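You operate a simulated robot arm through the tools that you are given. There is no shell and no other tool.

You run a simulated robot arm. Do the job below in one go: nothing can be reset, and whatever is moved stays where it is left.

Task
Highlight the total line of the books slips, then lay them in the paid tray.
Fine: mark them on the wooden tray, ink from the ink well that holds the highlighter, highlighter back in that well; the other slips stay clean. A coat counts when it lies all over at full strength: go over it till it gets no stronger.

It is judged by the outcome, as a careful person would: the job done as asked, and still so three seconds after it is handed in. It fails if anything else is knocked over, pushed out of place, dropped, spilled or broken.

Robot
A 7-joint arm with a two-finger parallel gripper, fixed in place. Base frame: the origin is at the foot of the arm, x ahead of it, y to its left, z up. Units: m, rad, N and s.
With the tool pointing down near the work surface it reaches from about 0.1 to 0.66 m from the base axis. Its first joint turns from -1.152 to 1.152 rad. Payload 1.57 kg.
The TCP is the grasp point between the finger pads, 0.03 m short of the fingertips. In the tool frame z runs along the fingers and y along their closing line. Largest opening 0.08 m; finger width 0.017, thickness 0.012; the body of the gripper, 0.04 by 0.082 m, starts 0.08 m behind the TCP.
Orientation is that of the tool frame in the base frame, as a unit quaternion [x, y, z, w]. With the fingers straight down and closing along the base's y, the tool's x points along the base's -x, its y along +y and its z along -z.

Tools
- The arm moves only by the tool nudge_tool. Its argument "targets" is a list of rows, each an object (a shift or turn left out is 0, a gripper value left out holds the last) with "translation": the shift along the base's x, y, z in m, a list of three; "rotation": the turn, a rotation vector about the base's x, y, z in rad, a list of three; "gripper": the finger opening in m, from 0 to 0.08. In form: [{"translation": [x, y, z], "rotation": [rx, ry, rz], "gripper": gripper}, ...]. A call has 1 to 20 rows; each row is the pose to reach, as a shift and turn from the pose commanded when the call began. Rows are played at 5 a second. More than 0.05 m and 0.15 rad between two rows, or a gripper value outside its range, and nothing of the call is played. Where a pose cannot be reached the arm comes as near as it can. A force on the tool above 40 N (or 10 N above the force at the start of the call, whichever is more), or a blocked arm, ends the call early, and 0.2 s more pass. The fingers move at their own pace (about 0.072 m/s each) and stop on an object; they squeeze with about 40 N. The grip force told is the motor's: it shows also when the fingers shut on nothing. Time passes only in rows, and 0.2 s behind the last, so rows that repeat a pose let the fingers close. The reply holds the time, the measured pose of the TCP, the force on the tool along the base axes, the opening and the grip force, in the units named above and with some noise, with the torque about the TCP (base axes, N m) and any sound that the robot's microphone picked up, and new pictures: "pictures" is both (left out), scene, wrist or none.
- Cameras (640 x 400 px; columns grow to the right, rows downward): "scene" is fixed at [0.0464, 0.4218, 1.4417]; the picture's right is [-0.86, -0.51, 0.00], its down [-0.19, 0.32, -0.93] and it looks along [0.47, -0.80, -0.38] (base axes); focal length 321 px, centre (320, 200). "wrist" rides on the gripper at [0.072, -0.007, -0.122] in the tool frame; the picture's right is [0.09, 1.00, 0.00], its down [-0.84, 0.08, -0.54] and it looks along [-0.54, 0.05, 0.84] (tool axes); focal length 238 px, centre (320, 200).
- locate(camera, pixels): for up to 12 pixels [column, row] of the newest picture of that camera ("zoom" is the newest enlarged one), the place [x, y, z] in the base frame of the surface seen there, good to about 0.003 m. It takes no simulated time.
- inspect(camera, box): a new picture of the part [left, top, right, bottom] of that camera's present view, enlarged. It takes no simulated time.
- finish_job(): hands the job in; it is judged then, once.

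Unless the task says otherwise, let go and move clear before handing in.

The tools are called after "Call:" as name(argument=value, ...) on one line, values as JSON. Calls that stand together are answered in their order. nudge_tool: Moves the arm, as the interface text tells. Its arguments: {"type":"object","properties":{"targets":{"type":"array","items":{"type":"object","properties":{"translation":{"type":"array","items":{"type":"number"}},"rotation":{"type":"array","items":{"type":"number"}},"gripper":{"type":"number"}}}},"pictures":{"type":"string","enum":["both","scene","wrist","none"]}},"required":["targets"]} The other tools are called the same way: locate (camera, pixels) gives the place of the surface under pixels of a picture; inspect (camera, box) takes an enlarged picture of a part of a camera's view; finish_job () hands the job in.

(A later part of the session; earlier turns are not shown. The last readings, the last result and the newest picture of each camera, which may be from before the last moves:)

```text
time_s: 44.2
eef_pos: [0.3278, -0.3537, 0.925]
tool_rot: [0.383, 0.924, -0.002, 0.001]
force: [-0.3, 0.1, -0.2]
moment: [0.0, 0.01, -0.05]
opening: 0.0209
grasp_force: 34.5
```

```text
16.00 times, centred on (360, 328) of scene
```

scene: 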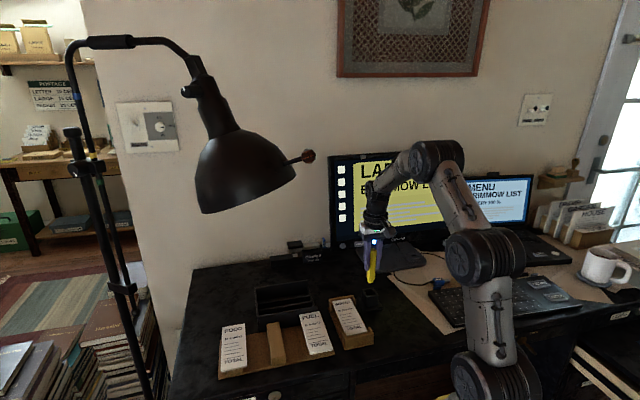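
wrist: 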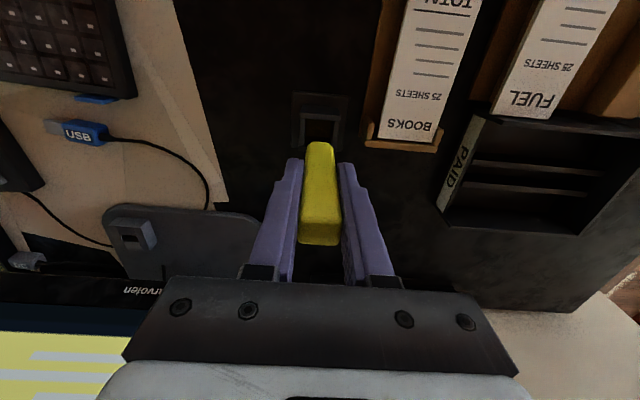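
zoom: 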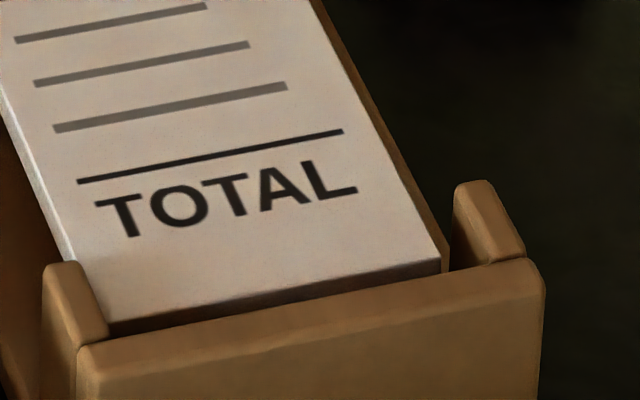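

The slip now rests against the left tab, with TOTAL spanning b≈-0.016 to +0.026 about the tray's axis, at z 0.793. I'll carry the inked nib over the "L" end of the line and stop a few millimetres above the paper.

Call:
nudge_tool(targets=[{"translation": [-0.004, 0.016, 0.0], "gripper": 0.012}, {"translation": [-0.01, 0.042, 0.0], "gripper": 0.012}, {"translation": [-0.016, 0.071, 0.0], "gripper": 0.012}, {"translation": [-0.022, 0.1, 0.0], "gripper": 0.012}, {"translation": [-0.028, 0.124, 0.0], "gripper": 0.012}, {"translation": [-0.0297, 0.1326, -0.008], "gripper": 0.012}, {"translation": [-0.0297, 0.1326, -0.025], "gripper": 0.012}, {"translation": [-0.0297, 0.1326, -0.039], "gripper": 0.012}, {"translation": [-0.0297, 0.1326, -0.044], "gripper": 0.012}, {"translation": [-0.0297, 0.1326, -0.044], "gripper": 0.012}], pictures="none")

Call:
inspect(camera="scene", box=[335, 300, 380, 335])

```text
time_s: 46.4
eef_pos: [0.2972, -0.2219, 0.8799]
tool_rot: [0.383, 0.924, -0.001, 0.001]
force: [1.0, -0.9, -1.2]
moment: [-0.01, 0.0, 0.0]
opening: 0.0211
grasp_force: 34.6
```

```text
11.43 times, centred on (358, 318) of scene
```

zoom: 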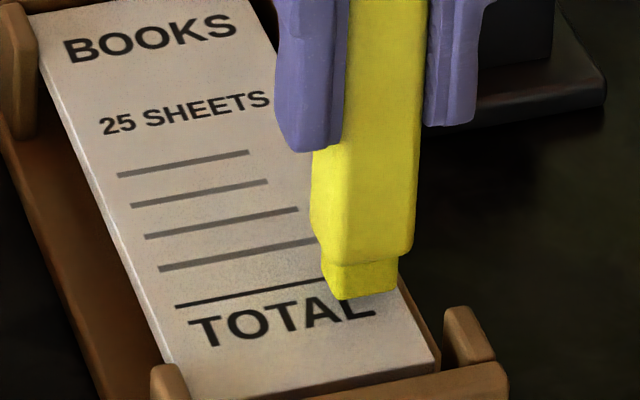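

The nib lines up with the "L" at (355,300), about 4 mm above the paper. I'll lower to light contact and check the force.

Call:
nudge_tool(targets=[{"translation": [0.0, 0.0, -0.003], "gripper": 0.012}, {"translation": [0.0, 0.0, -0.0045], "gripper": 0.012}, {"translation": [0.0, 0.0, -0.005], "gripper": 0.012}, {"translation": [0.0, 0.0, -0.005], "gripper": 0.012}], pictures="none")

```text
time_s: 47.4
eef_pos: [0.2975, -0.2228, 0.8772]
tool_rot: [0.383, 0.924, 0.0, 0.002]
force: [-0.3, -0.4, 1.6]
moment: [-0.03, 0.0, -0.01]
opening: 0.0208
grasp_force: 34.3
```

Light contact (1.6 N). I'll press slightly more and draw the stroke across to the "T".

Call:
nudge_tool(targets=[{"translation": [0.0, 0.0, -0.0005], "gripper": 0.012}, {"translation": [0.0027, 0.0027, -0.0005], "gripper": 0.012}, {"translation": [0.0054, 0.0054, -0.0005], "gripper": 0.012}, {"translation": [0.0081, 0.0081, -0.0005], "gripper": 0.012}, {"translation": [0.0108, 0.0108, -0.0005], "gripper": 0.012}, {"translation": [0.0135, 0.0135, -0.0005], "gripper": 0.012}, {"translation": [0.0162, 0.0162, -0.0005], "gripper": 0.012}, {"translation": [0.0189, 0.0189, -0.0005], "gripper": 0.012}, {"translation": [0.0216, 0.0216, -0.0005], "gripper": 0.012}, {"translation": [0.0243, 0.0243, -0.0005], "gripper": 0.012}, {"translation": [0.027, 0.027, -0.0005], "gripper": 0.012}, {"translation": [0.0285, 0.0285, -0.0005], "gripper": 0.012}], pictures="none")

Call:
inspect(camera="scene", box=[335, 300, 380, 335])

```text
time_s: 50.0
eef_pos: [0.3266, -0.194, 0.8742]
tool_rot: [0.382, 0.924, 0.0, 0.001]
force: [-4.0, -4.3, 11.8]
moment: [-0.39, 0.31, -0.05]
opening: 0.0209
grasp_force: 34.6
```

```text
11.43 times, centred on (358, 318) of scene
```

zoom: 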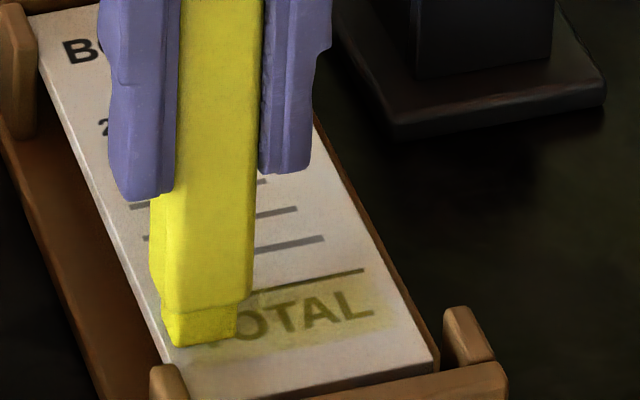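

A pale yellow band now lies over "OTAL" at (310,310). I'll lift, move back off the slip toward the well side, and look at the coverage.

Call:
nudge_tool(targets=[{"translation": [0.0, 0.0, 0.006], "gripper": 0.012}, {"translation": [-0.01, -0.012, 0.02], "gripper": 0.012}, {"translation": [-0.028, -0.04, 0.025], "gripper": 0.012}, {"translation": [-0.028, -0.08, 0.025], "gripper": 0.012}, {"translation": [-0.028, -0.09, 0.025], "gripper": 0.012}], pictures="both")

Call:
inspect(camera="scene", box=[344, 315, 376, 335])

Call:
inspect(camera="wrist", box=[320, 50, 450, 150])

```text
time_s: 51.2
eef_pos: [0.2985, -0.2831, 0.9006]
tool_rot: [0.383, 0.924, -0.001, 0.0]
force: [0.3, 0.0, 0.4]
moment: [-0.02, 0.0, -0.02]
opening: 0.0211
grasp_force: 34.5
```

scene: 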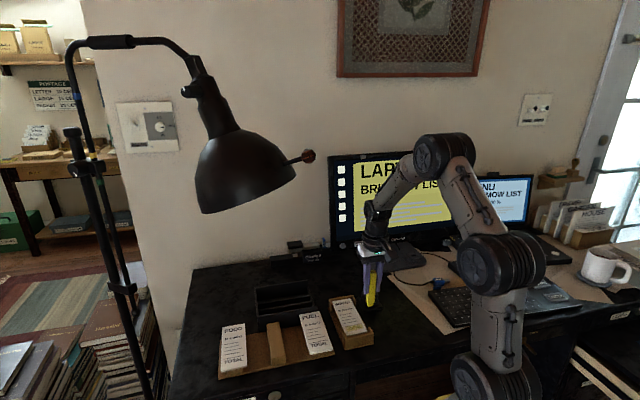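
wrist: 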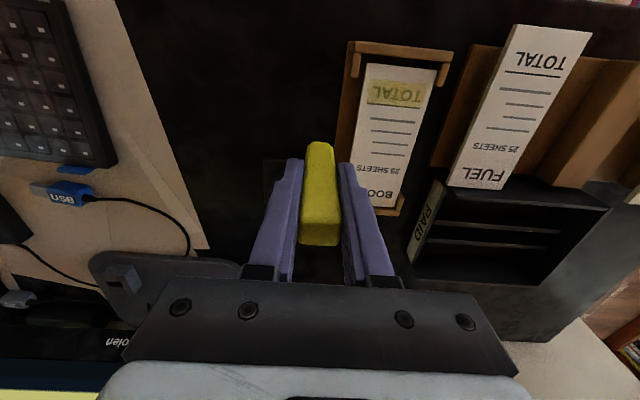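

```text
16.00 times, centred on (360, 325) of scene
```

zoom: 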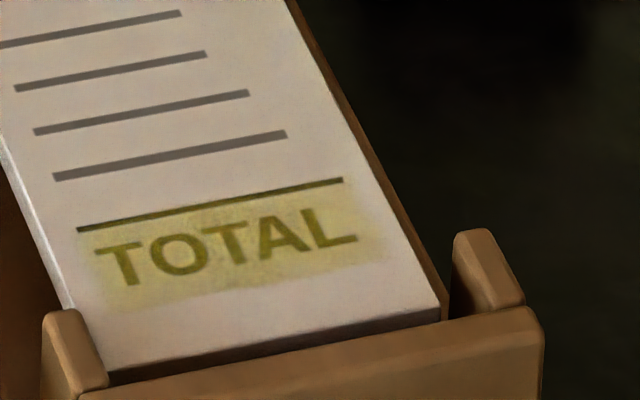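

```text
4.00 times, centred on (385, 100) of wrist
```

zoom: 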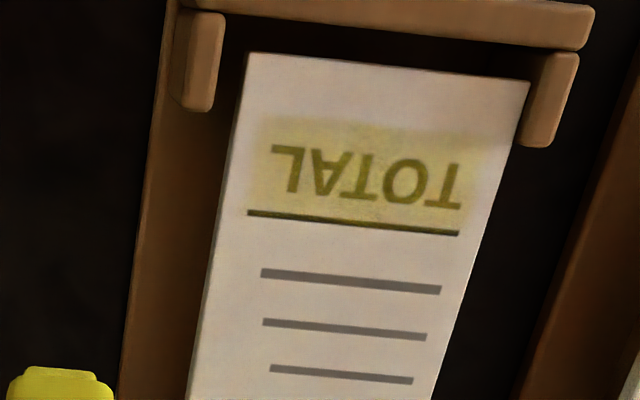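

The band now runs from the rule down past the text, pale and a bit weaker toward the "T" side and the bottom edge. I'll add a second lane about 5 mm nearer the slip's end, in the same direction.

Call:
nudge_tool(targets=[{"translation": [-0.002, 0.03, 0.0], "gripper": 0.012}, {"translation": [-0.0044, 0.0647, 0.0], "gripper": 0.012}, {"translation": [-0.0044, 0.0647, -0.014], "gripper": 0.012}, {"translation": [-0.0044, 0.0647, -0.022], "gripper": 0.012}, {"translation": [-0.0044, 0.0647, -0.025], "gripper": 0.012}, {"translation": [-0.0016, 0.0675, -0.025], "gripper": 0.012}, {"translation": [0.0013, 0.0704, -0.025], "gripper": 0.012}, {"translation": [0.0041, 0.0732, -0.025], "gripper": 0.012}, {"translation": [0.0069, 0.076, -0.025], "gripper": 0.012}, {"translation": [0.0097, 0.0788, -0.025], "gripper": 0.012}, {"translation": [0.0126, 0.0817, -0.025], "gripper": 0.012}, {"translation": [0.0154, 0.0845, -0.025], "gripper": 0.012}, {"translation": [0.0182, 0.0873, -0.025], "gripper": 0.012}, {"translation": [0.021, 0.0901, -0.025], "gripper": 0.012}, {"translation": [0.0239, 0.093, -0.025], "gripper": 0.012}], pictures="none")

Call:
inspect(camera="scene", box=[335, 300, 380, 335])

```text
time_s: 54.4
eef_pos: [0.321, -0.1902, 0.8746]
tool_rot: [0.383, 0.924, -0.002, 0.0]
force: [-3.0, -3.0, 10.1]
moment: [-0.29, 0.25, -0.02]
opening: 0.021
grasp_force: 34.4
```

```text
11.43 times, centred on (358, 318) of scene
```

zoom: 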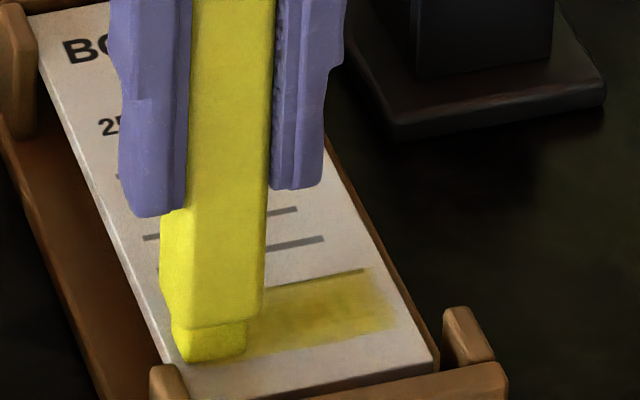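

The band is getting stronger. I'll lift, go back and repeat the first lane a little farther toward the "T" edge, then lift off to compare.

Call:
nudge_tool(targets=[{"translation": [0.0, 0.0, 0.006], "gripper": 0.012}, {"translation": [-0.0244, -0.0315, 0.006], "gripper": 0.012}, {"translation": [-0.0244, -0.0315, 0.0002], "gripper": 0.012}, {"translation": [-0.0216, -0.0287, 0.0], "gripper": 0.012}, {"translation": [-0.0188, -0.0259, 0.0], "gripper": 0.012}, {"translation": [-0.016, -0.0231, 0.0], "gripper": 0.012}, {"translation": [-0.0132, -0.0203, 0.0], "gripper": 0.012}, {"translation": [-0.0104, -0.0175, 0.0], "gripper": 0.012}, {"translation": [-0.0076, -0.0147, 0.0], "gripper": 0.012}, {"translation": [-0.0048, -0.0119, 0.0], "gripper": 0.012}, {"translation": [-0.002, -0.0091, 0.0], "gripper": 0.012}, {"translation": [0.0008, -0.0063, 0.0], "gripper": 0.012}, {"translation": [0.0036, -0.0035, 0.0], "gripper": 0.012}, {"translation": [0.0056, -0.0015, 0.0], "gripper": 0.012}, {"translation": [0.0056, -0.0015, 0.008], "gripper": 0.012}, {"translation": [-0.01, -0.025, 0.022], "gripper": 0.012}, {"translation": [-0.023, -0.06, 0.025], "gripper": 0.012}, {"translation": [-0.024, -0.093, 0.025], "gripper": 0.012}], pictures="both")

Call:
inspect(camera="scene", box=[344, 315, 376, 335])

Call:
inspect(camera="wrist", box=[320, 50, 450, 150])

```text
time_s: 58.2
eef_pos: [0.299, -0.2833, 0.8999]
tool_rot: [0.383, 0.924, -0.001, -0.001]
force: [-0.1, -0.1, 0.2]
moment: [0.03, 0.03, -0.03]
opening: 0.0212
grasp_force: 34.1
```

scene: 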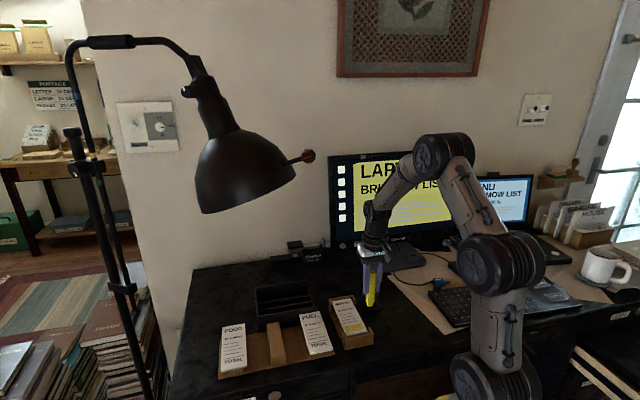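
wrist: 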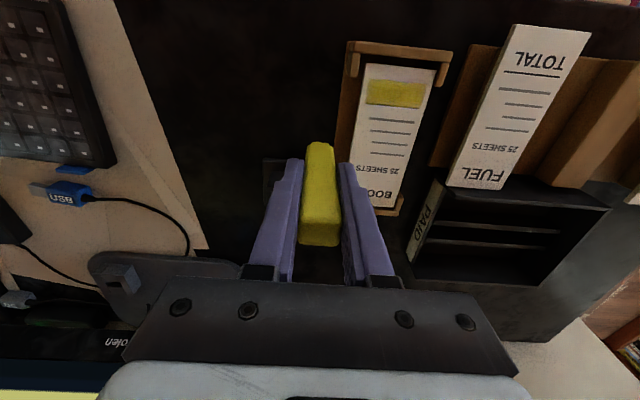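

```text
16.00 times, centred on (360, 325) of scene
```

zoom: 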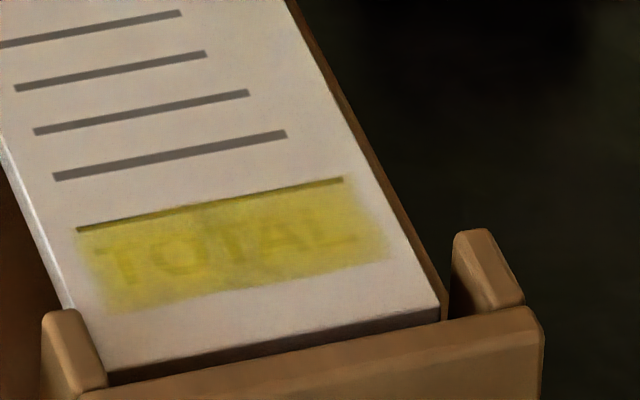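

```text
4.00 times, centred on (385, 100) of wrist
```

zoom: 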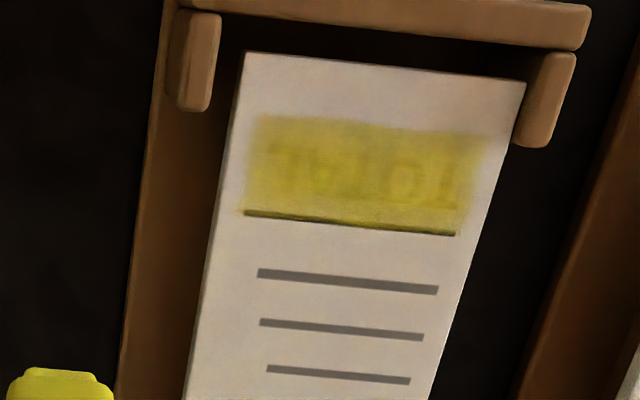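

The ink fills a clear rectangle under the rule, about 50 x 19.5 mm, now strong in the middle but still weaker at its edges. I'll keep going with lanes set to that rectangle: first the lane beside the rule.

Call:
nudge_tool(targets=[{"translation": [-0.0005, 0.03, 0.0], "gripper": 0.012}, {"translation": [-0.0009, 0.0578, -0.01], "gripper": 0.012}, {"translation": [-0.0009, 0.0578, -0.021], "gripper": 0.012}, {"translation": [-0.0009, 0.0578, -0.0248], "gripper": 0.012}, {"translation": [0.002, 0.0607, -0.025], "gripper": 0.012}, {"translation": [0.0049, 0.0636, -0.025], "gripper": 0.012}, {"translation": [0.0078, 0.0665, -0.025], "gripper": 0.012}, {"translation": [0.0107, 0.0694, -0.025], "gripper": 0.012}, {"translation": [0.0136, 0.0723, -0.025], "gripper": 0.012}, {"translation": [0.0165, 0.0752, -0.025], "gripper": 0.012}, {"translation": [0.0194, 0.0781, -0.025], "gripper": 0.012}, {"translation": [0.0223, 0.081, -0.025], "gripper": 0.012}, {"translation": [0.0252, 0.0839, -0.025], "gripper": 0.012}, {"translation": [0.0281, 0.0868, -0.025], "gripper": 0.012}, {"translation": [0.0309, 0.0896, -0.025], "gripper": 0.012}, {"translation": [0.0309, 0.0896, -0.019], "gripper": 0.012}], pictures="none")

Call:
inspect(camera="scene", box=[335, 300, 380, 335])

```text
time_s: 61.6
eef_pos: [0.328, -0.1928, 0.8799]
tool_rot: [0.382, 0.924, -0.001, 0.0]
force: [-0.4, -0.3, 0.2]
moment: [0.02, 0.01, -0.02]
opening: 0.021
grasp_force: 34.3
```

```text
11.43 times, centred on (358, 318) of scene
```

zoom: 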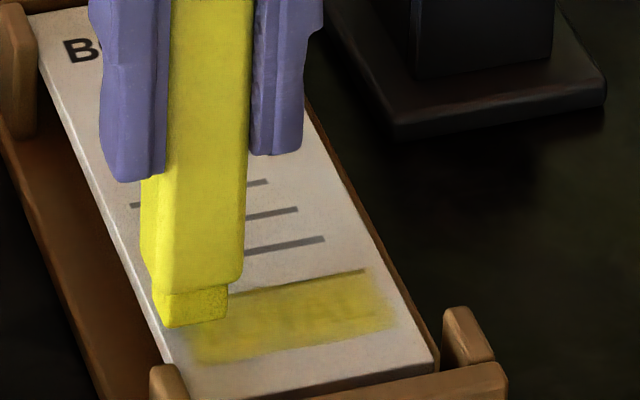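

The strip keeps gaining. Next lane is the far one, nearest the slip's end, drawn the same way.

Call:
nudge_tool(targets=[{"translation": [-0.019, -0.013, 0.001], "gripper": 0.012}, {"translation": [-0.0378, -0.0258, 0.0], "gripper": 0.012}, {"translation": [-0.0378, -0.0258, -0.0058], "gripper": 0.012}, {"translation": [-0.035, -0.023, -0.006], "gripper": 0.012}, {"translation": [-0.0322, -0.0202, -0.006], "gripper": 0.012}, {"translation": [-0.0294, -0.0174, -0.006], "gripper": 0.012}, {"translation": [-0.0266, -0.0146, -0.006], "gripper": 0.012}, {"translation": [-0.0238, -0.0118, -0.006], "gripper": 0.012}, {"translation": [-0.021, -0.009, -0.006], "gripper": 0.012}, {"translation": [-0.0182, -0.0062, -0.006], "gripper": 0.012}, {"translation": [-0.0154, -0.0034, -0.006], "gripper": 0.012}, {"translation": [-0.0126, -0.0006, -0.006], "gripper": 0.012}, {"translation": [-0.0098, 0.0022, -0.006], "gripper": 0.012}, {"translation": [-0.0074, 0.0046, -0.006], "gripper": 0.012}, {"translation": [-0.0074, 0.0046, 0.002], "gripper": 0.012}, {"translation": [-0.02, -0.015, 0.016], "gripper": 0.012}, {"translation": [-0.03, -0.05, 0.019], "gripper": 0.012}, {"translation": [-0.0309, -0.0896, 0.019], "gripper": 0.012}], pictures="both")

Call:
inspect(camera="scene", box=[344, 315, 376, 335])

Call:
inspect(camera="wrist", box=[320, 50, 450, 150])

```text
time_s: 65.4
eef_pos: [0.2986, -0.2841, 0.8998]
tool_rot: [0.383, 0.924, -0.001, 0.001]
force: [0.5, -0.1, 0.4]
moment: [0.04, 0.0, -0.01]
opening: 0.0209
grasp_force: 34.3
```

scene: 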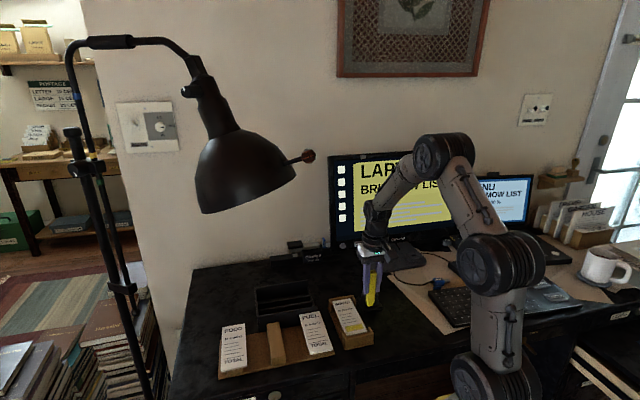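
wrist: 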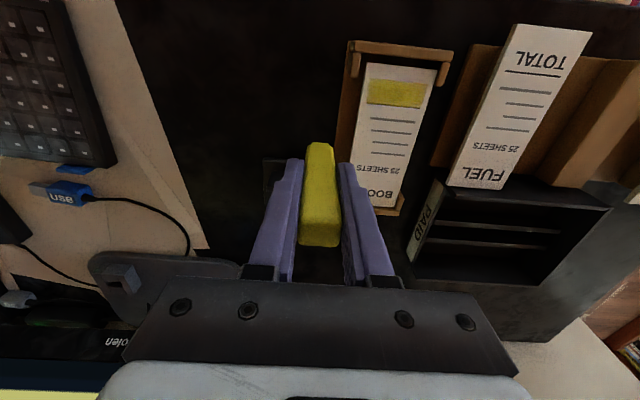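

```text
16.00 times, centred on (360, 325) of scene
```

zoom: 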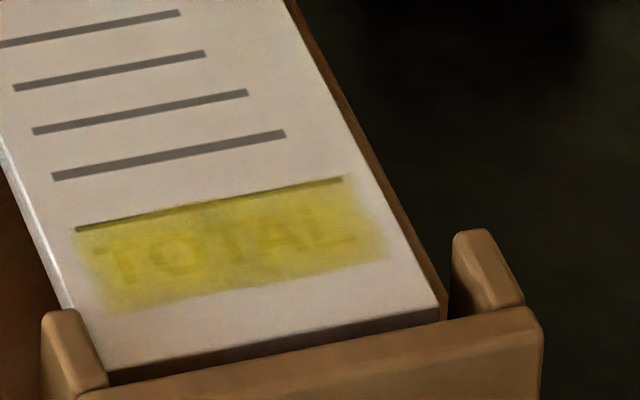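

```text
4.00 times, centred on (385, 100) of wrist
```

zoom: 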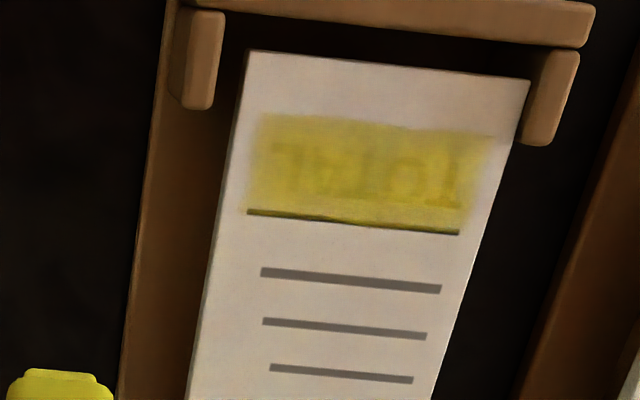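

This pass changed little and the nib looks duller, so it may be running dry. I'll go back to the well and re-ink it the same way as before.

Call:
nudge_tool(targets=[{"translation": [0.004, -0.01, 0.014], "gripper": 0.012}, {"translation": [0.016, -0.039, 0.0245], "gripper": 0.012}, {"translation": [0.0293, -0.0711, 0.0245], "gripper": 0.012}, {"translation": [0.0293, -0.0711, 0.0245], "gripper": 0.012}, {"translation": [0.0293, -0.0711, 0.0095], "gripper": 0.012}, {"translation": [0.0293, -0.0711, -0.0055], "gripper": 0.012}, {"translation": [0.0293, -0.0711, -0.0175], "gripper": 0.012}, {"translation": [0.0293, -0.0711, -0.0285], "gripper": 0.012}, {"translation": [0.0293, -0.0711, -0.0375], "gripper": 0.012}, {"translation": [0.0293, -0.0711, -0.0425], "gripper": 0.012}, {"translation": [0.0293, -0.0711, -0.0455], "gripper": 0.012}, {"translation": [0.0293, -0.0711, -0.0468], "gripper": 0.012}, {"translation": [0.0293, -0.0711, -0.0468], "gripper": 0.012}], pictures="none")

Call:
inspect(camera="scene", box=[345, 250, 395, 310])

```text
time_s: 68.2
eef_pos: [0.328, -0.3544, 0.8534]
tool_rot: [0.382, 0.924, -0.001, 0.001]
force: [-1.7, 1.0, 5.5]
moment: [0.06, 0.1, 0.01]
opening: 0.0211
grasp_force: 34.0
```

```text
6.67 times, centred on (370, 280) of scene
```

zoom: 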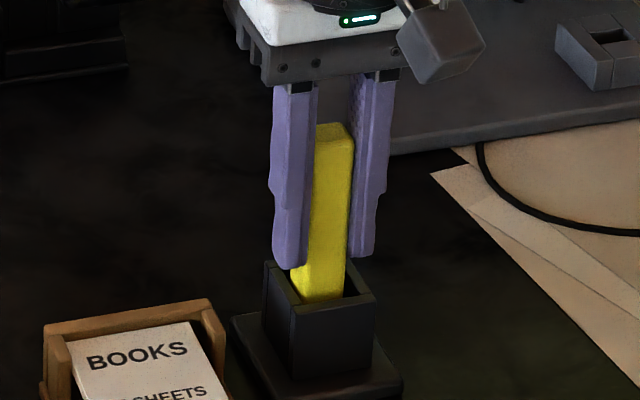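

The nib is pressing lightly on the well floor (5.5 N). I'll hold it there for two seconds, then lift it out.

Call:
nudge_tool(targets=[{"translation": [0.0, 0.0, -0.0004], "gripper": 0.012}, {"translation": [0.0, 0.0, -0.0004], "gripper": 0.012}, {"translation": [0.0, 0.0, -0.0004], "gripper": 0.012}, {"translation": [0.0, 0.0, -0.0004], "gripper": 0.012}, {"translation": [0.0, 0.0, -0.0004], "gripper": 0.012}, {"translation": [0.0, 0.0, -0.0004], "gripper": 0.012}, {"translation": [0.0, 0.0, -0.0004], "gripper": 0.012}, {"translation": [0.0, 0.0, -0.0004], "gripper": 0.012}, {"translation": [0.0, 0.0, -0.0004], "gripper": 0.012}, {"translation": [0.0, 0.0, -0.0004], "gripper": 0.012}, {"translation": [0.0, 0.0, 0.003], "gripper": 0.012}, {"translation": [0.0, 0.0, 0.01], "gripper": 0.012}, {"translation": [0.0, 0.0, 0.02], "gripper": 0.012}, {"translation": [0.0, 0.0, 0.032], "gripper": 0.012}, {"translation": [0.0, 0.0, 0.045], "gripper": 0.012}, {"translation": [0.0, 0.0, 0.058], "gripper": 0.012}, {"translation": [0.0, 0.0, 0.0713], "gripper": 0.012}, {"translation": [0.0, 0.0, 0.0713], "gripper": 0.012}], pictures="none")

Call:
inspect(camera="scene", box=[350, 260, 390, 300])

```text
time_s: 72.0
eef_pos: [0.3272, -0.355, 0.9246]
tool_rot: [0.382, 0.924, -0.002, 0.002]
force: [0.0, -0.2, -0.8]
moment: [0.0, -0.01, -0.03]
opening: 0.0209
grasp_force: 34.1
```

```text
10.00 times, centred on (370, 280) of scene
```

zoom: 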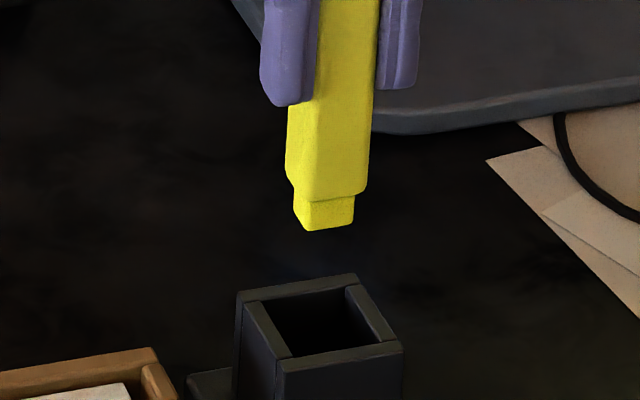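

The nib is bright and wet again at (325,212). I'll return over the "L" end for a stroke down the middle of the band.

Call:
nudge_tool(targets=[{"translation": [-0.004, 0.016, 0.0], "gripper": 0.012}, {"translation": [-0.011, 0.042, 0.0], "gripper": 0.012}, {"translation": [-0.018, 0.071, 0.0], "gripper": 0.012}, {"translation": [-0.025, 0.1, 0.0], "gripper": 0.012}, {"translation": [-0.031, 0.124, 0.0], "gripper": 0.012}, {"translation": [-0.0333, 0.1319, -0.012], "gripper": 0.012}, {"translation": [-0.0333, 0.1319, -0.03], "gripper": 0.012}, {"translation": [-0.0333, 0.1319, -0.043], "gripper": 0.012}, {"translation": [-0.0333, 0.1319, -0.0485], "gripper": 0.012}, {"translation": [-0.0333, 0.1319, -0.0495], "gripper": 0.012}], pictures="none")

Call:
inspect(camera="scene", box=[335, 300, 380, 335])

```text
time_s: 74.2
eef_pos: [0.2942, -0.2218, 0.8757]
tool_rot: [0.382, 0.924, -0.001, 0.002]
force: [-0.6, -0.2, 1.7]
moment: [0.06, -0.01, 0.0]
opening: 0.021
grasp_force: 34.5
```

```text
11.43 times, centred on (358, 318) of scene
```

zoom: 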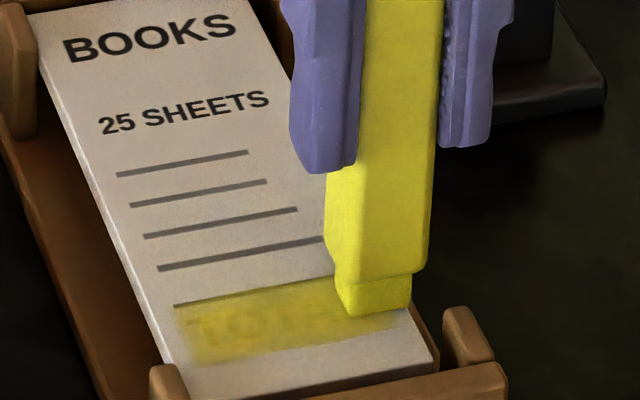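

The nib is in light contact at the right edge of the band, (380,305). I'll stroke across, then lift and reposition for the lane along the rule.

Call:
nudge_tool(targets=[{"translation": [0.0, 0.0, -0.0006], "gripper": 0.012}, {"translation": [0.0029, 0.0029, -0.0006], "gripper": 0.012}, {"translation": [0.0058, 0.0058, -0.0006], "gripper": 0.012}, {"translation": [0.0087, 0.0087, -0.0006], "gripper": 0.012}, {"translation": [0.0116, 0.0116, -0.0006], "gripper": 0.012}, {"translation": [0.0145, 0.0145, -0.0006], "gripper": 0.012}, {"translation": [0.0174, 0.0174, -0.0006], "gripper": 0.012}, {"translation": [0.0203, 0.0203, -0.0006], "gripper": 0.012}, {"translation": [0.0232, 0.0232, -0.0006], "gripper": 0.012}, {"translation": [0.0261, 0.0261, -0.0006], "gripper": 0.012}, {"translation": [0.029, 0.029, -0.0006], "gripper": 0.012}, {"translation": [0.0311, 0.0311, -0.0006], "gripper": 0.012}, {"translation": [0.0311, 0.0311, 0.006], "gripper": 0.012}, {"translation": [0.017, 0.014, 0.007], "gripper": 0.012}, {"translation": [0.0031, -0.003, 0.006], "gripper": 0.012}, {"translation": [0.0031, -0.003, 0.0], "gripper": 0.012}], pictures="none")

Call:
inspect(camera="scene", box=[335, 300, 380, 335])

```text
time_s: 77.6
eef_pos: [0.2977, -0.2255, 0.8743]
tool_rot: [0.382, 0.924, -0.001, 0.0]
force: [-1.1, 0.6, 3.0]
moment: [0.11, 0.01, -0.01]
opening: 0.0211
grasp_force: 34.6
```

```text
11.43 times, centred on (358, 318) of scene
```

zoom: 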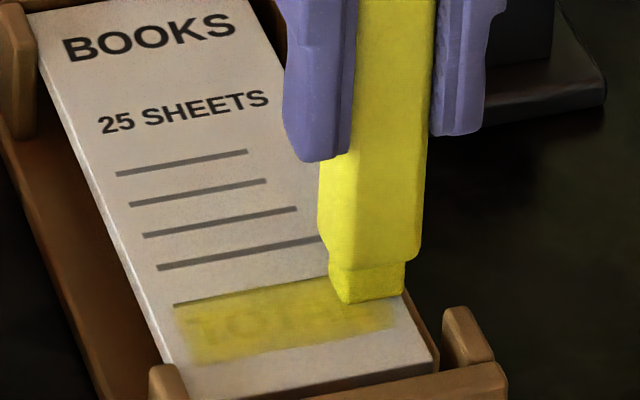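

The band is a little deeper. I'll stroke the lane by the rule, then reposition for the lane nearest the slip's end.

Call:
nudge_tool(targets=[{"translation": [0.0, 0.0, -0.0004], "gripper": 0.012}, {"translation": [0.0029, 0.0029, -0.0005], "gripper": 0.012}, {"translation": [0.0058, 0.0058, -0.0005], "gripper": 0.012}, {"translation": [0.0087, 0.0087, -0.0005], "gripper": 0.012}, {"translation": [0.0116, 0.0116, -0.0005], "gripper": 0.012}, {"translation": [0.0145, 0.0145, -0.0005], "gripper": 0.012}, {"translation": [0.0174, 0.0174, -0.0005], "gripper": 0.012}, {"translation": [0.0203, 0.0203, -0.0005], "gripper": 0.012}, {"translation": [0.0232, 0.0232, -0.0005], "gripper": 0.012}, {"translation": [0.0261, 0.0261, -0.0005], "gripper": 0.012}, {"translation": [0.029, 0.029, -0.0005], "gripper": 0.012}, {"translation": [0.0318, 0.0318, -0.0005], "gripper": 0.012}, {"translation": [0.0318, 0.0318, 0.006], "gripper": 0.012}, {"translation": [0.012, 0.018, 0.007], "gripper": 0.012}, {"translation": [-0.006, 0.006, 0.006], "gripper": 0.012}, {"translation": [-0.006, 0.006, 0.0], "gripper": 0.012}], pictures="none")

Call:
nudge_tool(targets=[{"translation": [0.0, 0.0, -0.0004], "gripper": 0.012}, {"translation": [0.0028, 0.0028, -0.0005], "gripper": 0.012}, {"translation": [0.0056, 0.0056, -0.0005], "gripper": 0.012}, {"translation": [0.0084, 0.0084, -0.0005], "gripper": 0.012}, {"translation": [0.0112, 0.0112, -0.0005], "gripper": 0.012}, {"translation": [0.014, 0.014, -0.0005], "gripper": 0.012}, {"translation": [0.0168, 0.0168, -0.0005], "gripper": 0.012}, {"translation": [0.0196, 0.0196, -0.0005], "gripper": 0.012}, {"translation": [0.0224, 0.0224, -0.0005], "gripper": 0.012}, {"translation": [0.0252, 0.0252, -0.0005], "gripper": 0.012}, {"translation": [0.028, 0.028, -0.0005], "gripper": 0.012}, {"translation": [0.0304, 0.0304, -0.0005], "gripper": 0.012}, {"translation": [0.0304, 0.0304, 0.008], "gripper": 0.012}, {"translation": [0.017, 0.01, 0.022], "gripper": 0.012}, {"translation": [0.0069, -0.025, 0.025], "gripper": 0.012}, {"translation": [0.0069, -0.0638, 0.025], "gripper": 0.012}], pictures="both")

Call:
inspect(camera="scene", box=[344, 315, 376, 335])

Call:
inspect(camera="wrist", box=[320, 50, 450, 150])

```text
time_s: 81.0
eef_pos: [0.2924, -0.2186, 0.8736]
tool_rot: [0.383, 0.924, -0.001, 0.0]
force: [-1.3, 0.9, 1.8]
moment: [0.09, 0.06, 0.02]
opening: 0.0213
grasp_force: 34.5
```

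```text
time_s: 84.4
eef_pos: [0.2981, -0.2822, 0.8999]
tool_rot: [0.383, 0.924, -0.001, 0.001]
force: [0.7, 0.0, 0.3]
moment: [0.0, 0.03, -0.01]
opening: 0.0209
grasp_force: 34.8
```

scene: 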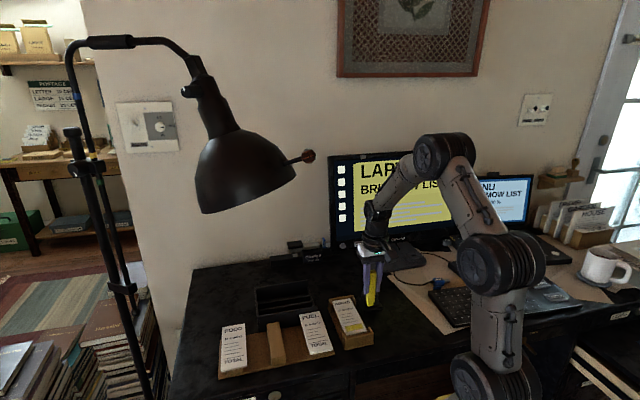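
wrist: 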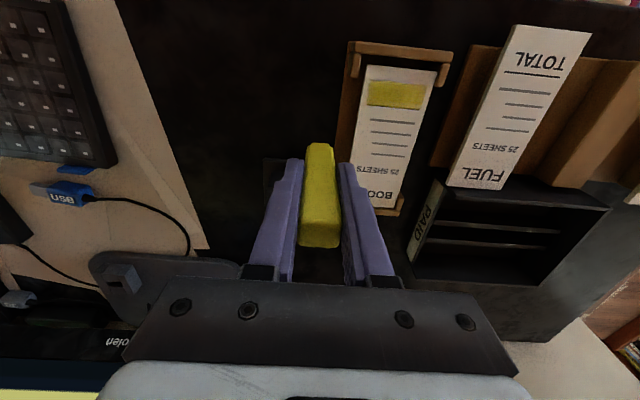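

```text
16.00 times, centred on (360, 325) of scene
```

zoom: 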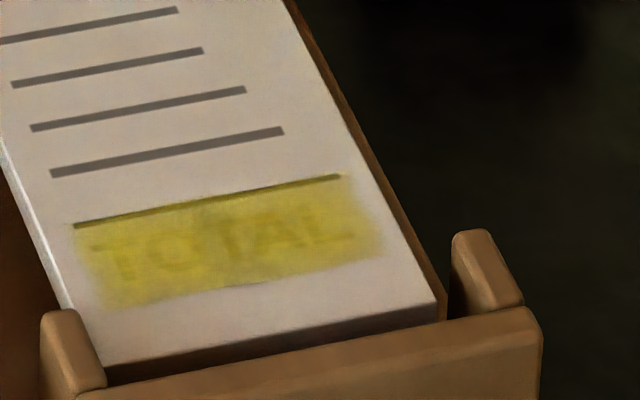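

```text
4.00 times, centred on (385, 100) of wrist
```

zoom: 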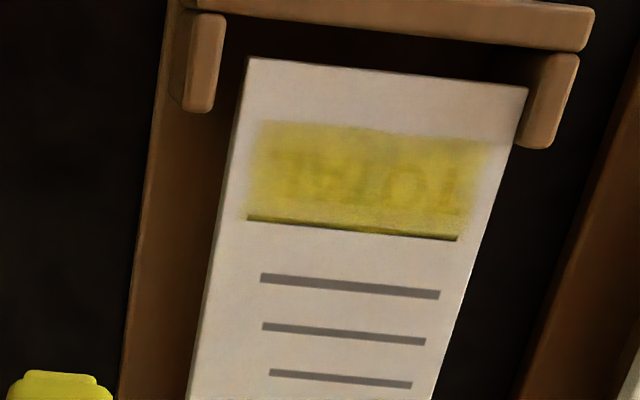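

The colour is about the same as before this round, which suggests it is near full strength, but the ends still look feathered. I'll zoom right in on the band.

Call:
inspect(camera="wrist", box=[360, 72, 435, 115])

Call:
inspect(camera="scene", box=[346, 319, 368, 333])

```text
8.53 times, centred on (398, 94) of wrist
```

zoom: 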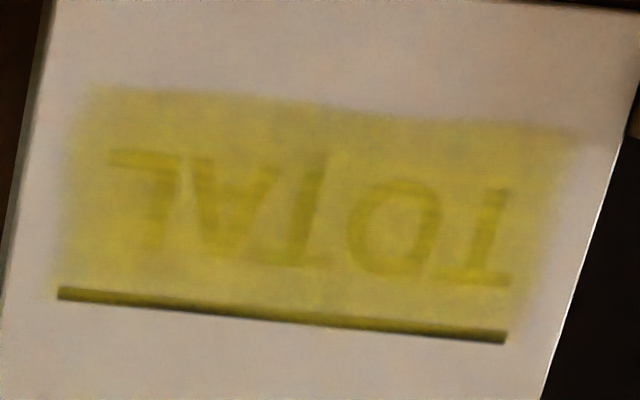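

```text
16.00 times, centred on (357, 326) of scene
```

zoom: 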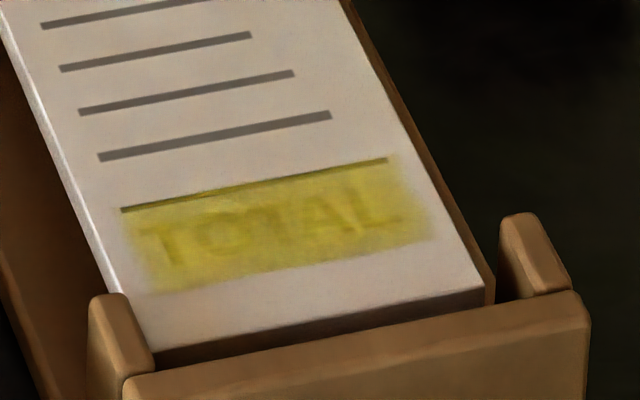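

The band is mostly even, but the "T" end fades over a few millimetres near (540,230). I'll draw strokes the other way, from "T" to "L", which also slides the slip to the other tab and exposes that end fully.

Call:
nudge_tool(targets=[{"translation": [0.009, 0.035, 0.0], "gripper": 0.012}, {"translation": [0.018, 0.07, 0.0], "gripper": 0.012}, {"translation": [0.0257, 0.0905, -0.01], "gripper": 0.012}, {"translation": [0.0257, 0.0905, -0.021], "gripper": 0.012}, {"translation": [0.0257, 0.0905, -0.0253], "gripper": 0.012}, {"translation": [0.023, 0.0878, -0.0253], "gripper": 0.012}, {"translation": [0.0203, 0.0851, -0.0253], "gripper": 0.012}, {"translation": [0.0176, 0.0824, -0.0253], "gripper": 0.012}, {"translation": [0.0149, 0.0797, -0.0253], "gripper": 0.012}, {"translation": [0.0122, 0.077, -0.0253], "gripper": 0.012}, {"translation": [0.0095, 0.0743, -0.0253], "gripper": 0.012}, {"translation": [0.0068, 0.0716, -0.0253], "gripper": 0.012}, {"translation": [0.0041, 0.0689, -0.0253], "gripper": 0.012}, {"translation": [0.0014, 0.0662, -0.0253], "gripper": 0.012}, {"translation": [-0.0013, 0.0635, -0.0253], "gripper": 0.012}, {"translation": [-0.004, 0.0608, -0.0253], "gripper": 0.012}, {"translation": [-0.0067, 0.0581, -0.0253], "gripper": 0.012}, {"translation": [-0.0067, 0.0581, -0.018], "gripper": 0.012}], pictures="none")

Call:
inspect(camera="scene", box=[335, 300, 380, 335])

```text
time_s: 88.2
eef_pos: [0.2917, -0.2248, 0.8824]
tool_rot: [0.383, 0.924, -0.002, 0.001]
force: [0.4, 0.2, -0.9]
moment: [-0.01, 0.0, -0.02]
opening: 0.0209
grasp_force: 34.3
```

```text
11.43 times, centred on (358, 318) of scene
```

zoom: 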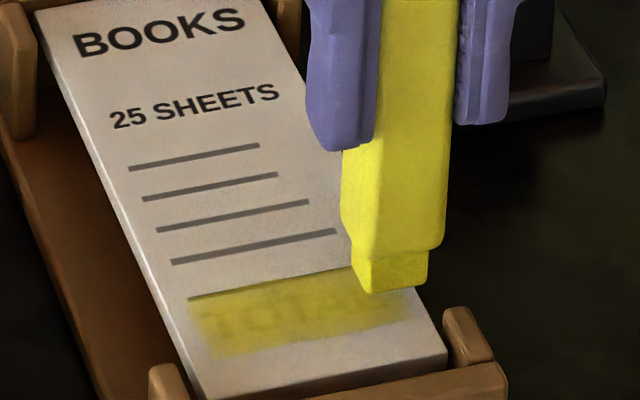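

The slip slid toward the right tab as intended. I'll back off to the viewing pose and look.

Call:
nudge_tool(targets=[{"translation": [0.002, -0.015, 0.015], "gripper": 0.012}, {"translation": [0.0067, -0.0581, 0.018], "gripper": 0.012}, {"translation": [0.0067, -0.0581, 0.018], "gripper": 0.012}], pictures="both")

Call:
inspect(camera="scene", box=[325, 290, 385, 345])

Call:
inspect(camera="wrist", box=[320, 50, 450, 150])

```text
time_s: 89.0
eef_pos: [0.2983, -0.2836, 0.8997]
tool_rot: [0.383, 0.924, -0.002, 0.0]
force: [-0.3, -0.2, -0.7]
moment: [-0.04, -0.01, 0.03]
opening: 0.0211
grasp_force: 34.3
```

scene: 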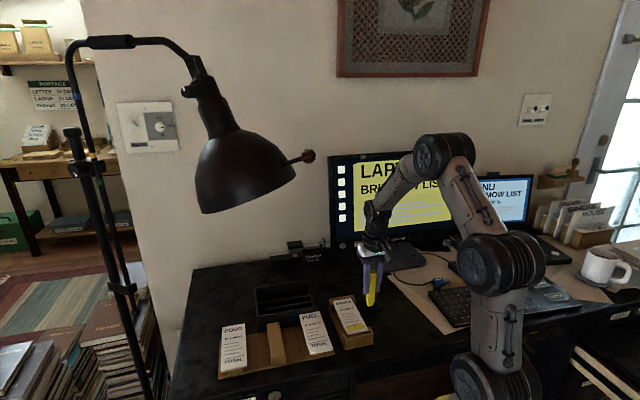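
wrist: 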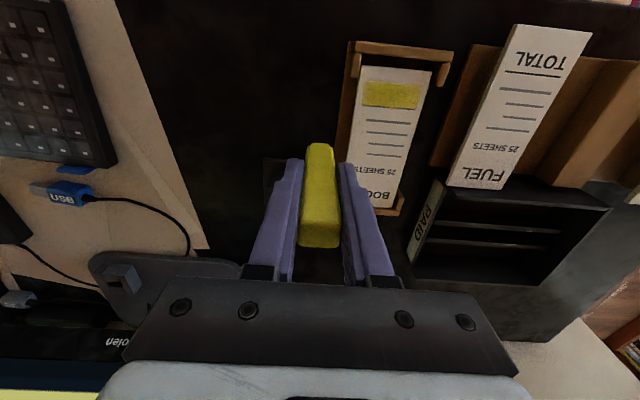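

```text
7.27 times, centred on (355, 318) of scene
```

zoom: 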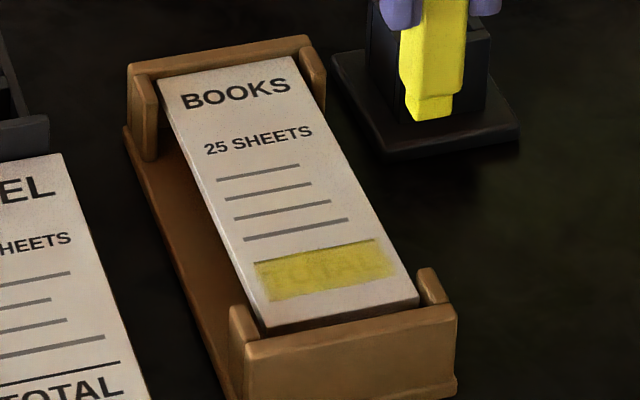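

```text
4.00 times, centred on (385, 100) of wrist
```

zoom: 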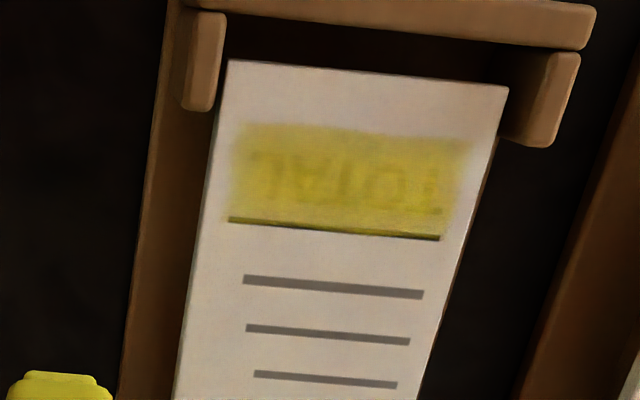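

The band now looks even right to the "T" end at (465,150). To be sure it is at full strength everywhere, I'll re-ink and run one more round of lanes, then compare.

Call:
nudge_tool(targets=[{"translation": [0.004, -0.01, 0.014], "gripper": 0.012}, {"translation": [0.016, -0.039, 0.0245], "gripper": 0.012}, {"translation": [0.0293, -0.0711, 0.0245], "gripper": 0.012}, {"translation": [0.0293, -0.0711, 0.0245], "gripper": 0.012}, {"translation": [0.0293, -0.0711, 0.0095], "gripper": 0.012}, {"translation": [0.0293, -0.0711, -0.0055], "gripper": 0.012}, {"translation": [0.0293, -0.0711, -0.0175], "gripper": 0.012}, {"translation": [0.0293, -0.0711, -0.0285], "gripper": 0.012}, {"translation": [0.0293, -0.0711, -0.0375], "gripper": 0.012}, {"translation": [0.0293, -0.0711, -0.0425], "gripper": 0.012}, {"translation": [0.0293, -0.0711, -0.0455], "gripper": 0.012}, {"translation": [0.0293, -0.0711, -0.047], "gripper": 0.012}, {"translation": [0.0293, -0.0711, -0.0473], "gripper": 0.012}, {"translation": [0.0293, -0.0711, -0.0473], "gripper": 0.012}], pictures="none")

Call:
nudge_tool(targets=[{"translation": [0.0, 0.0, 0.0], "gripper": 0.012}, {"translation": [0.0, 0.0, 0.0], "gripper": 0.012}, {"translation": [0.0, 0.0, 0.0], "gripper": 0.012}, {"translation": [0.0, 0.0, 0.0], "gripper": 0.012}, {"translation": [0.0, 0.0, 0.0], "gripper": 0.012}, {"translation": [0.0, 0.0, 0.0], "gripper": 0.012}, {"translation": [0.0, 0.0, 0.0], "gripper": 0.012}, {"translation": [0.0, 0.0, 0.003], "gripper": 0.012}, {"translation": [0.0, 0.0, 0.01], "gripper": 0.012}, {"translation": [0.0, 0.0, 0.02], "gripper": 0.012}, {"translation": [0.0, 0.0, 0.032], "gripper": 0.012}, {"translation": [0.0, 0.0, 0.045], "gripper": 0.012}, {"translation": [0.0, 0.0, 0.058], "gripper": 0.012}, {"translation": [0.0, 0.0, 0.0718], "gripper": 0.012}, {"translation": [0.0, 0.0, 0.0718], "gripper": 0.012}], pictures="none")

Call:
inspect(camera="scene", box=[350, 260, 390, 300])

```text
time_s: 92.0
eef_pos: [0.327, -0.3542, 0.8524]
tool_rot: [0.383, 0.924, -0.001, 0.002]
force: [0.0, 1.4, 2.5]
moment: [0.12, 0.05, -0.01]
opening: 0.0209
grasp_force: 34.5
```

```text
time_s: 95.2
eef_pos: [0.3285, -0.355, 0.9246]
tool_rot: [0.382, 0.924, -0.002, 0.002]
force: [-0.1, -1.2, -0.7]
moment: [0.01, 0.01, -0.03]
opening: 0.021
grasp_force: 34.4
```

```text
10.00 times, centred on (370, 280) of scene
```

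zoom: 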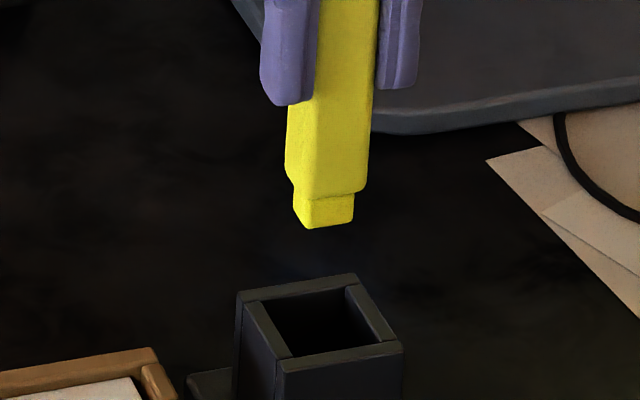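

The nib is bright again. I'll carry it to the "T" end and touch down lightly there.

Call:
nudge_tool(targets=[{"translation": [-0.0005, 0.02, 0.0], "gripper": 0.012}, {"translation": [-0.001, 0.05, 0.0], "gripper": 0.012}, {"translation": [-0.002, 0.08, 0.0], "gripper": 0.012}, {"translation": [-0.003, 0.11, 0.0], "gripper": 0.012}, {"translation": [-0.0035, 0.14, 0.0], "gripper": 0.012}, {"translation": [-0.0037, 0.1589, -0.012], "gripper": 0.012}, {"translation": [-0.0037, 0.1589, -0.03], "gripper": 0.012}, {"translation": [-0.0037, 0.1589, -0.043], "gripper": 0.012}, {"translation": [-0.0037, 0.1589, -0.0488], "gripper": 0.012}, {"translation": [-0.0037, 0.1589, -0.0498], "gripper": 0.012}, {"translation": [-0.0037, 0.1589, -0.0498], "gripper": 0.012}], pictures="none")

Call:
inspect(camera="scene", box=[335, 300, 380, 335])

```text
time_s: 97.6
eef_pos: [0.3237, -0.1953, 0.873]
tool_rot: [0.383, 0.924, -0.002, 0.001]
force: [-1.2, 0.8, 2.5]
moment: [0.04, 0.04, -0.02]
opening: 0.0212
grasp_force: 35.0
```

```text
11.43 times, centred on (358, 318) of scene
```

zoom: 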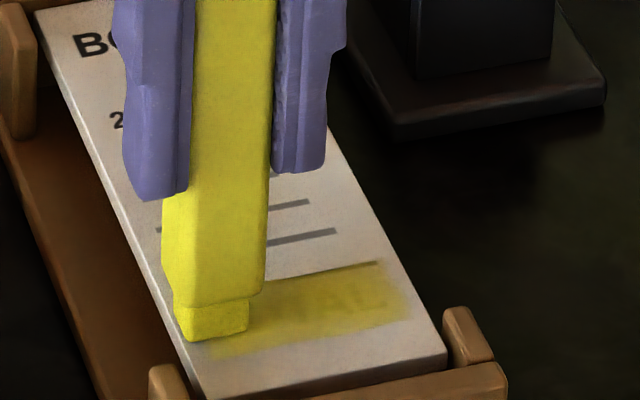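

The nib covers the "T" end at (215,320) with light contact. I'll stroke toward "L", lift, and set up for the lane nearest the slip's end.

Call:
nudge_tool(targets=[{"translation": [0.0, 0.0, -0.0003], "gripper": 0.012}, {"translation": [-0.0027, -0.0027, -0.0004], "gripper": 0.012}, {"translation": [-0.0054, -0.0054, -0.0004], "gripper": 0.012}, {"translation": [-0.0081, -0.0081, -0.0004], "gripper": 0.012}, {"translation": [-0.0108, -0.0108, -0.0004], "gripper": 0.012}, {"translation": [-0.0135, -0.0135, -0.0004], "gripper": 0.012}, {"translation": [-0.0162, -0.0162, -0.0004], "gripper": 0.012}, {"translation": [-0.0189, -0.0189, -0.0004], "gripper": 0.012}, {"translation": [-0.0216, -0.0216, -0.0004], "gripper": 0.012}, {"translation": [-0.0243, -0.0243, -0.0004], "gripper": 0.012}, {"translation": [-0.027, -0.027, -0.0004], "gripper": 0.012}, {"translation": [-0.0297, -0.0297, -0.0004], "gripper": 0.012}, {"translation": [-0.0297, -0.0297, 0.006], "gripper": 0.012}], pictures="none")

Call:
inspect(camera="scene", box=[335, 300, 380, 335])

```text
time_s: 100.4
eef_pos: [0.293, -0.2256, 0.88]
tool_rot: [0.382, 0.924, -0.001, 0.0]
force: [1.0, -0.1, -0.6]
moment: [0.01, 0.0, -0.02]
opening: 0.0209
grasp_force: 34.3
```

```text
11.43 times, centred on (358, 318) of scene
```

zoom: 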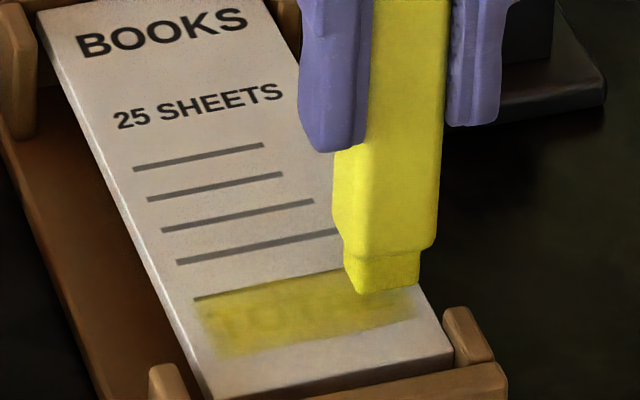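

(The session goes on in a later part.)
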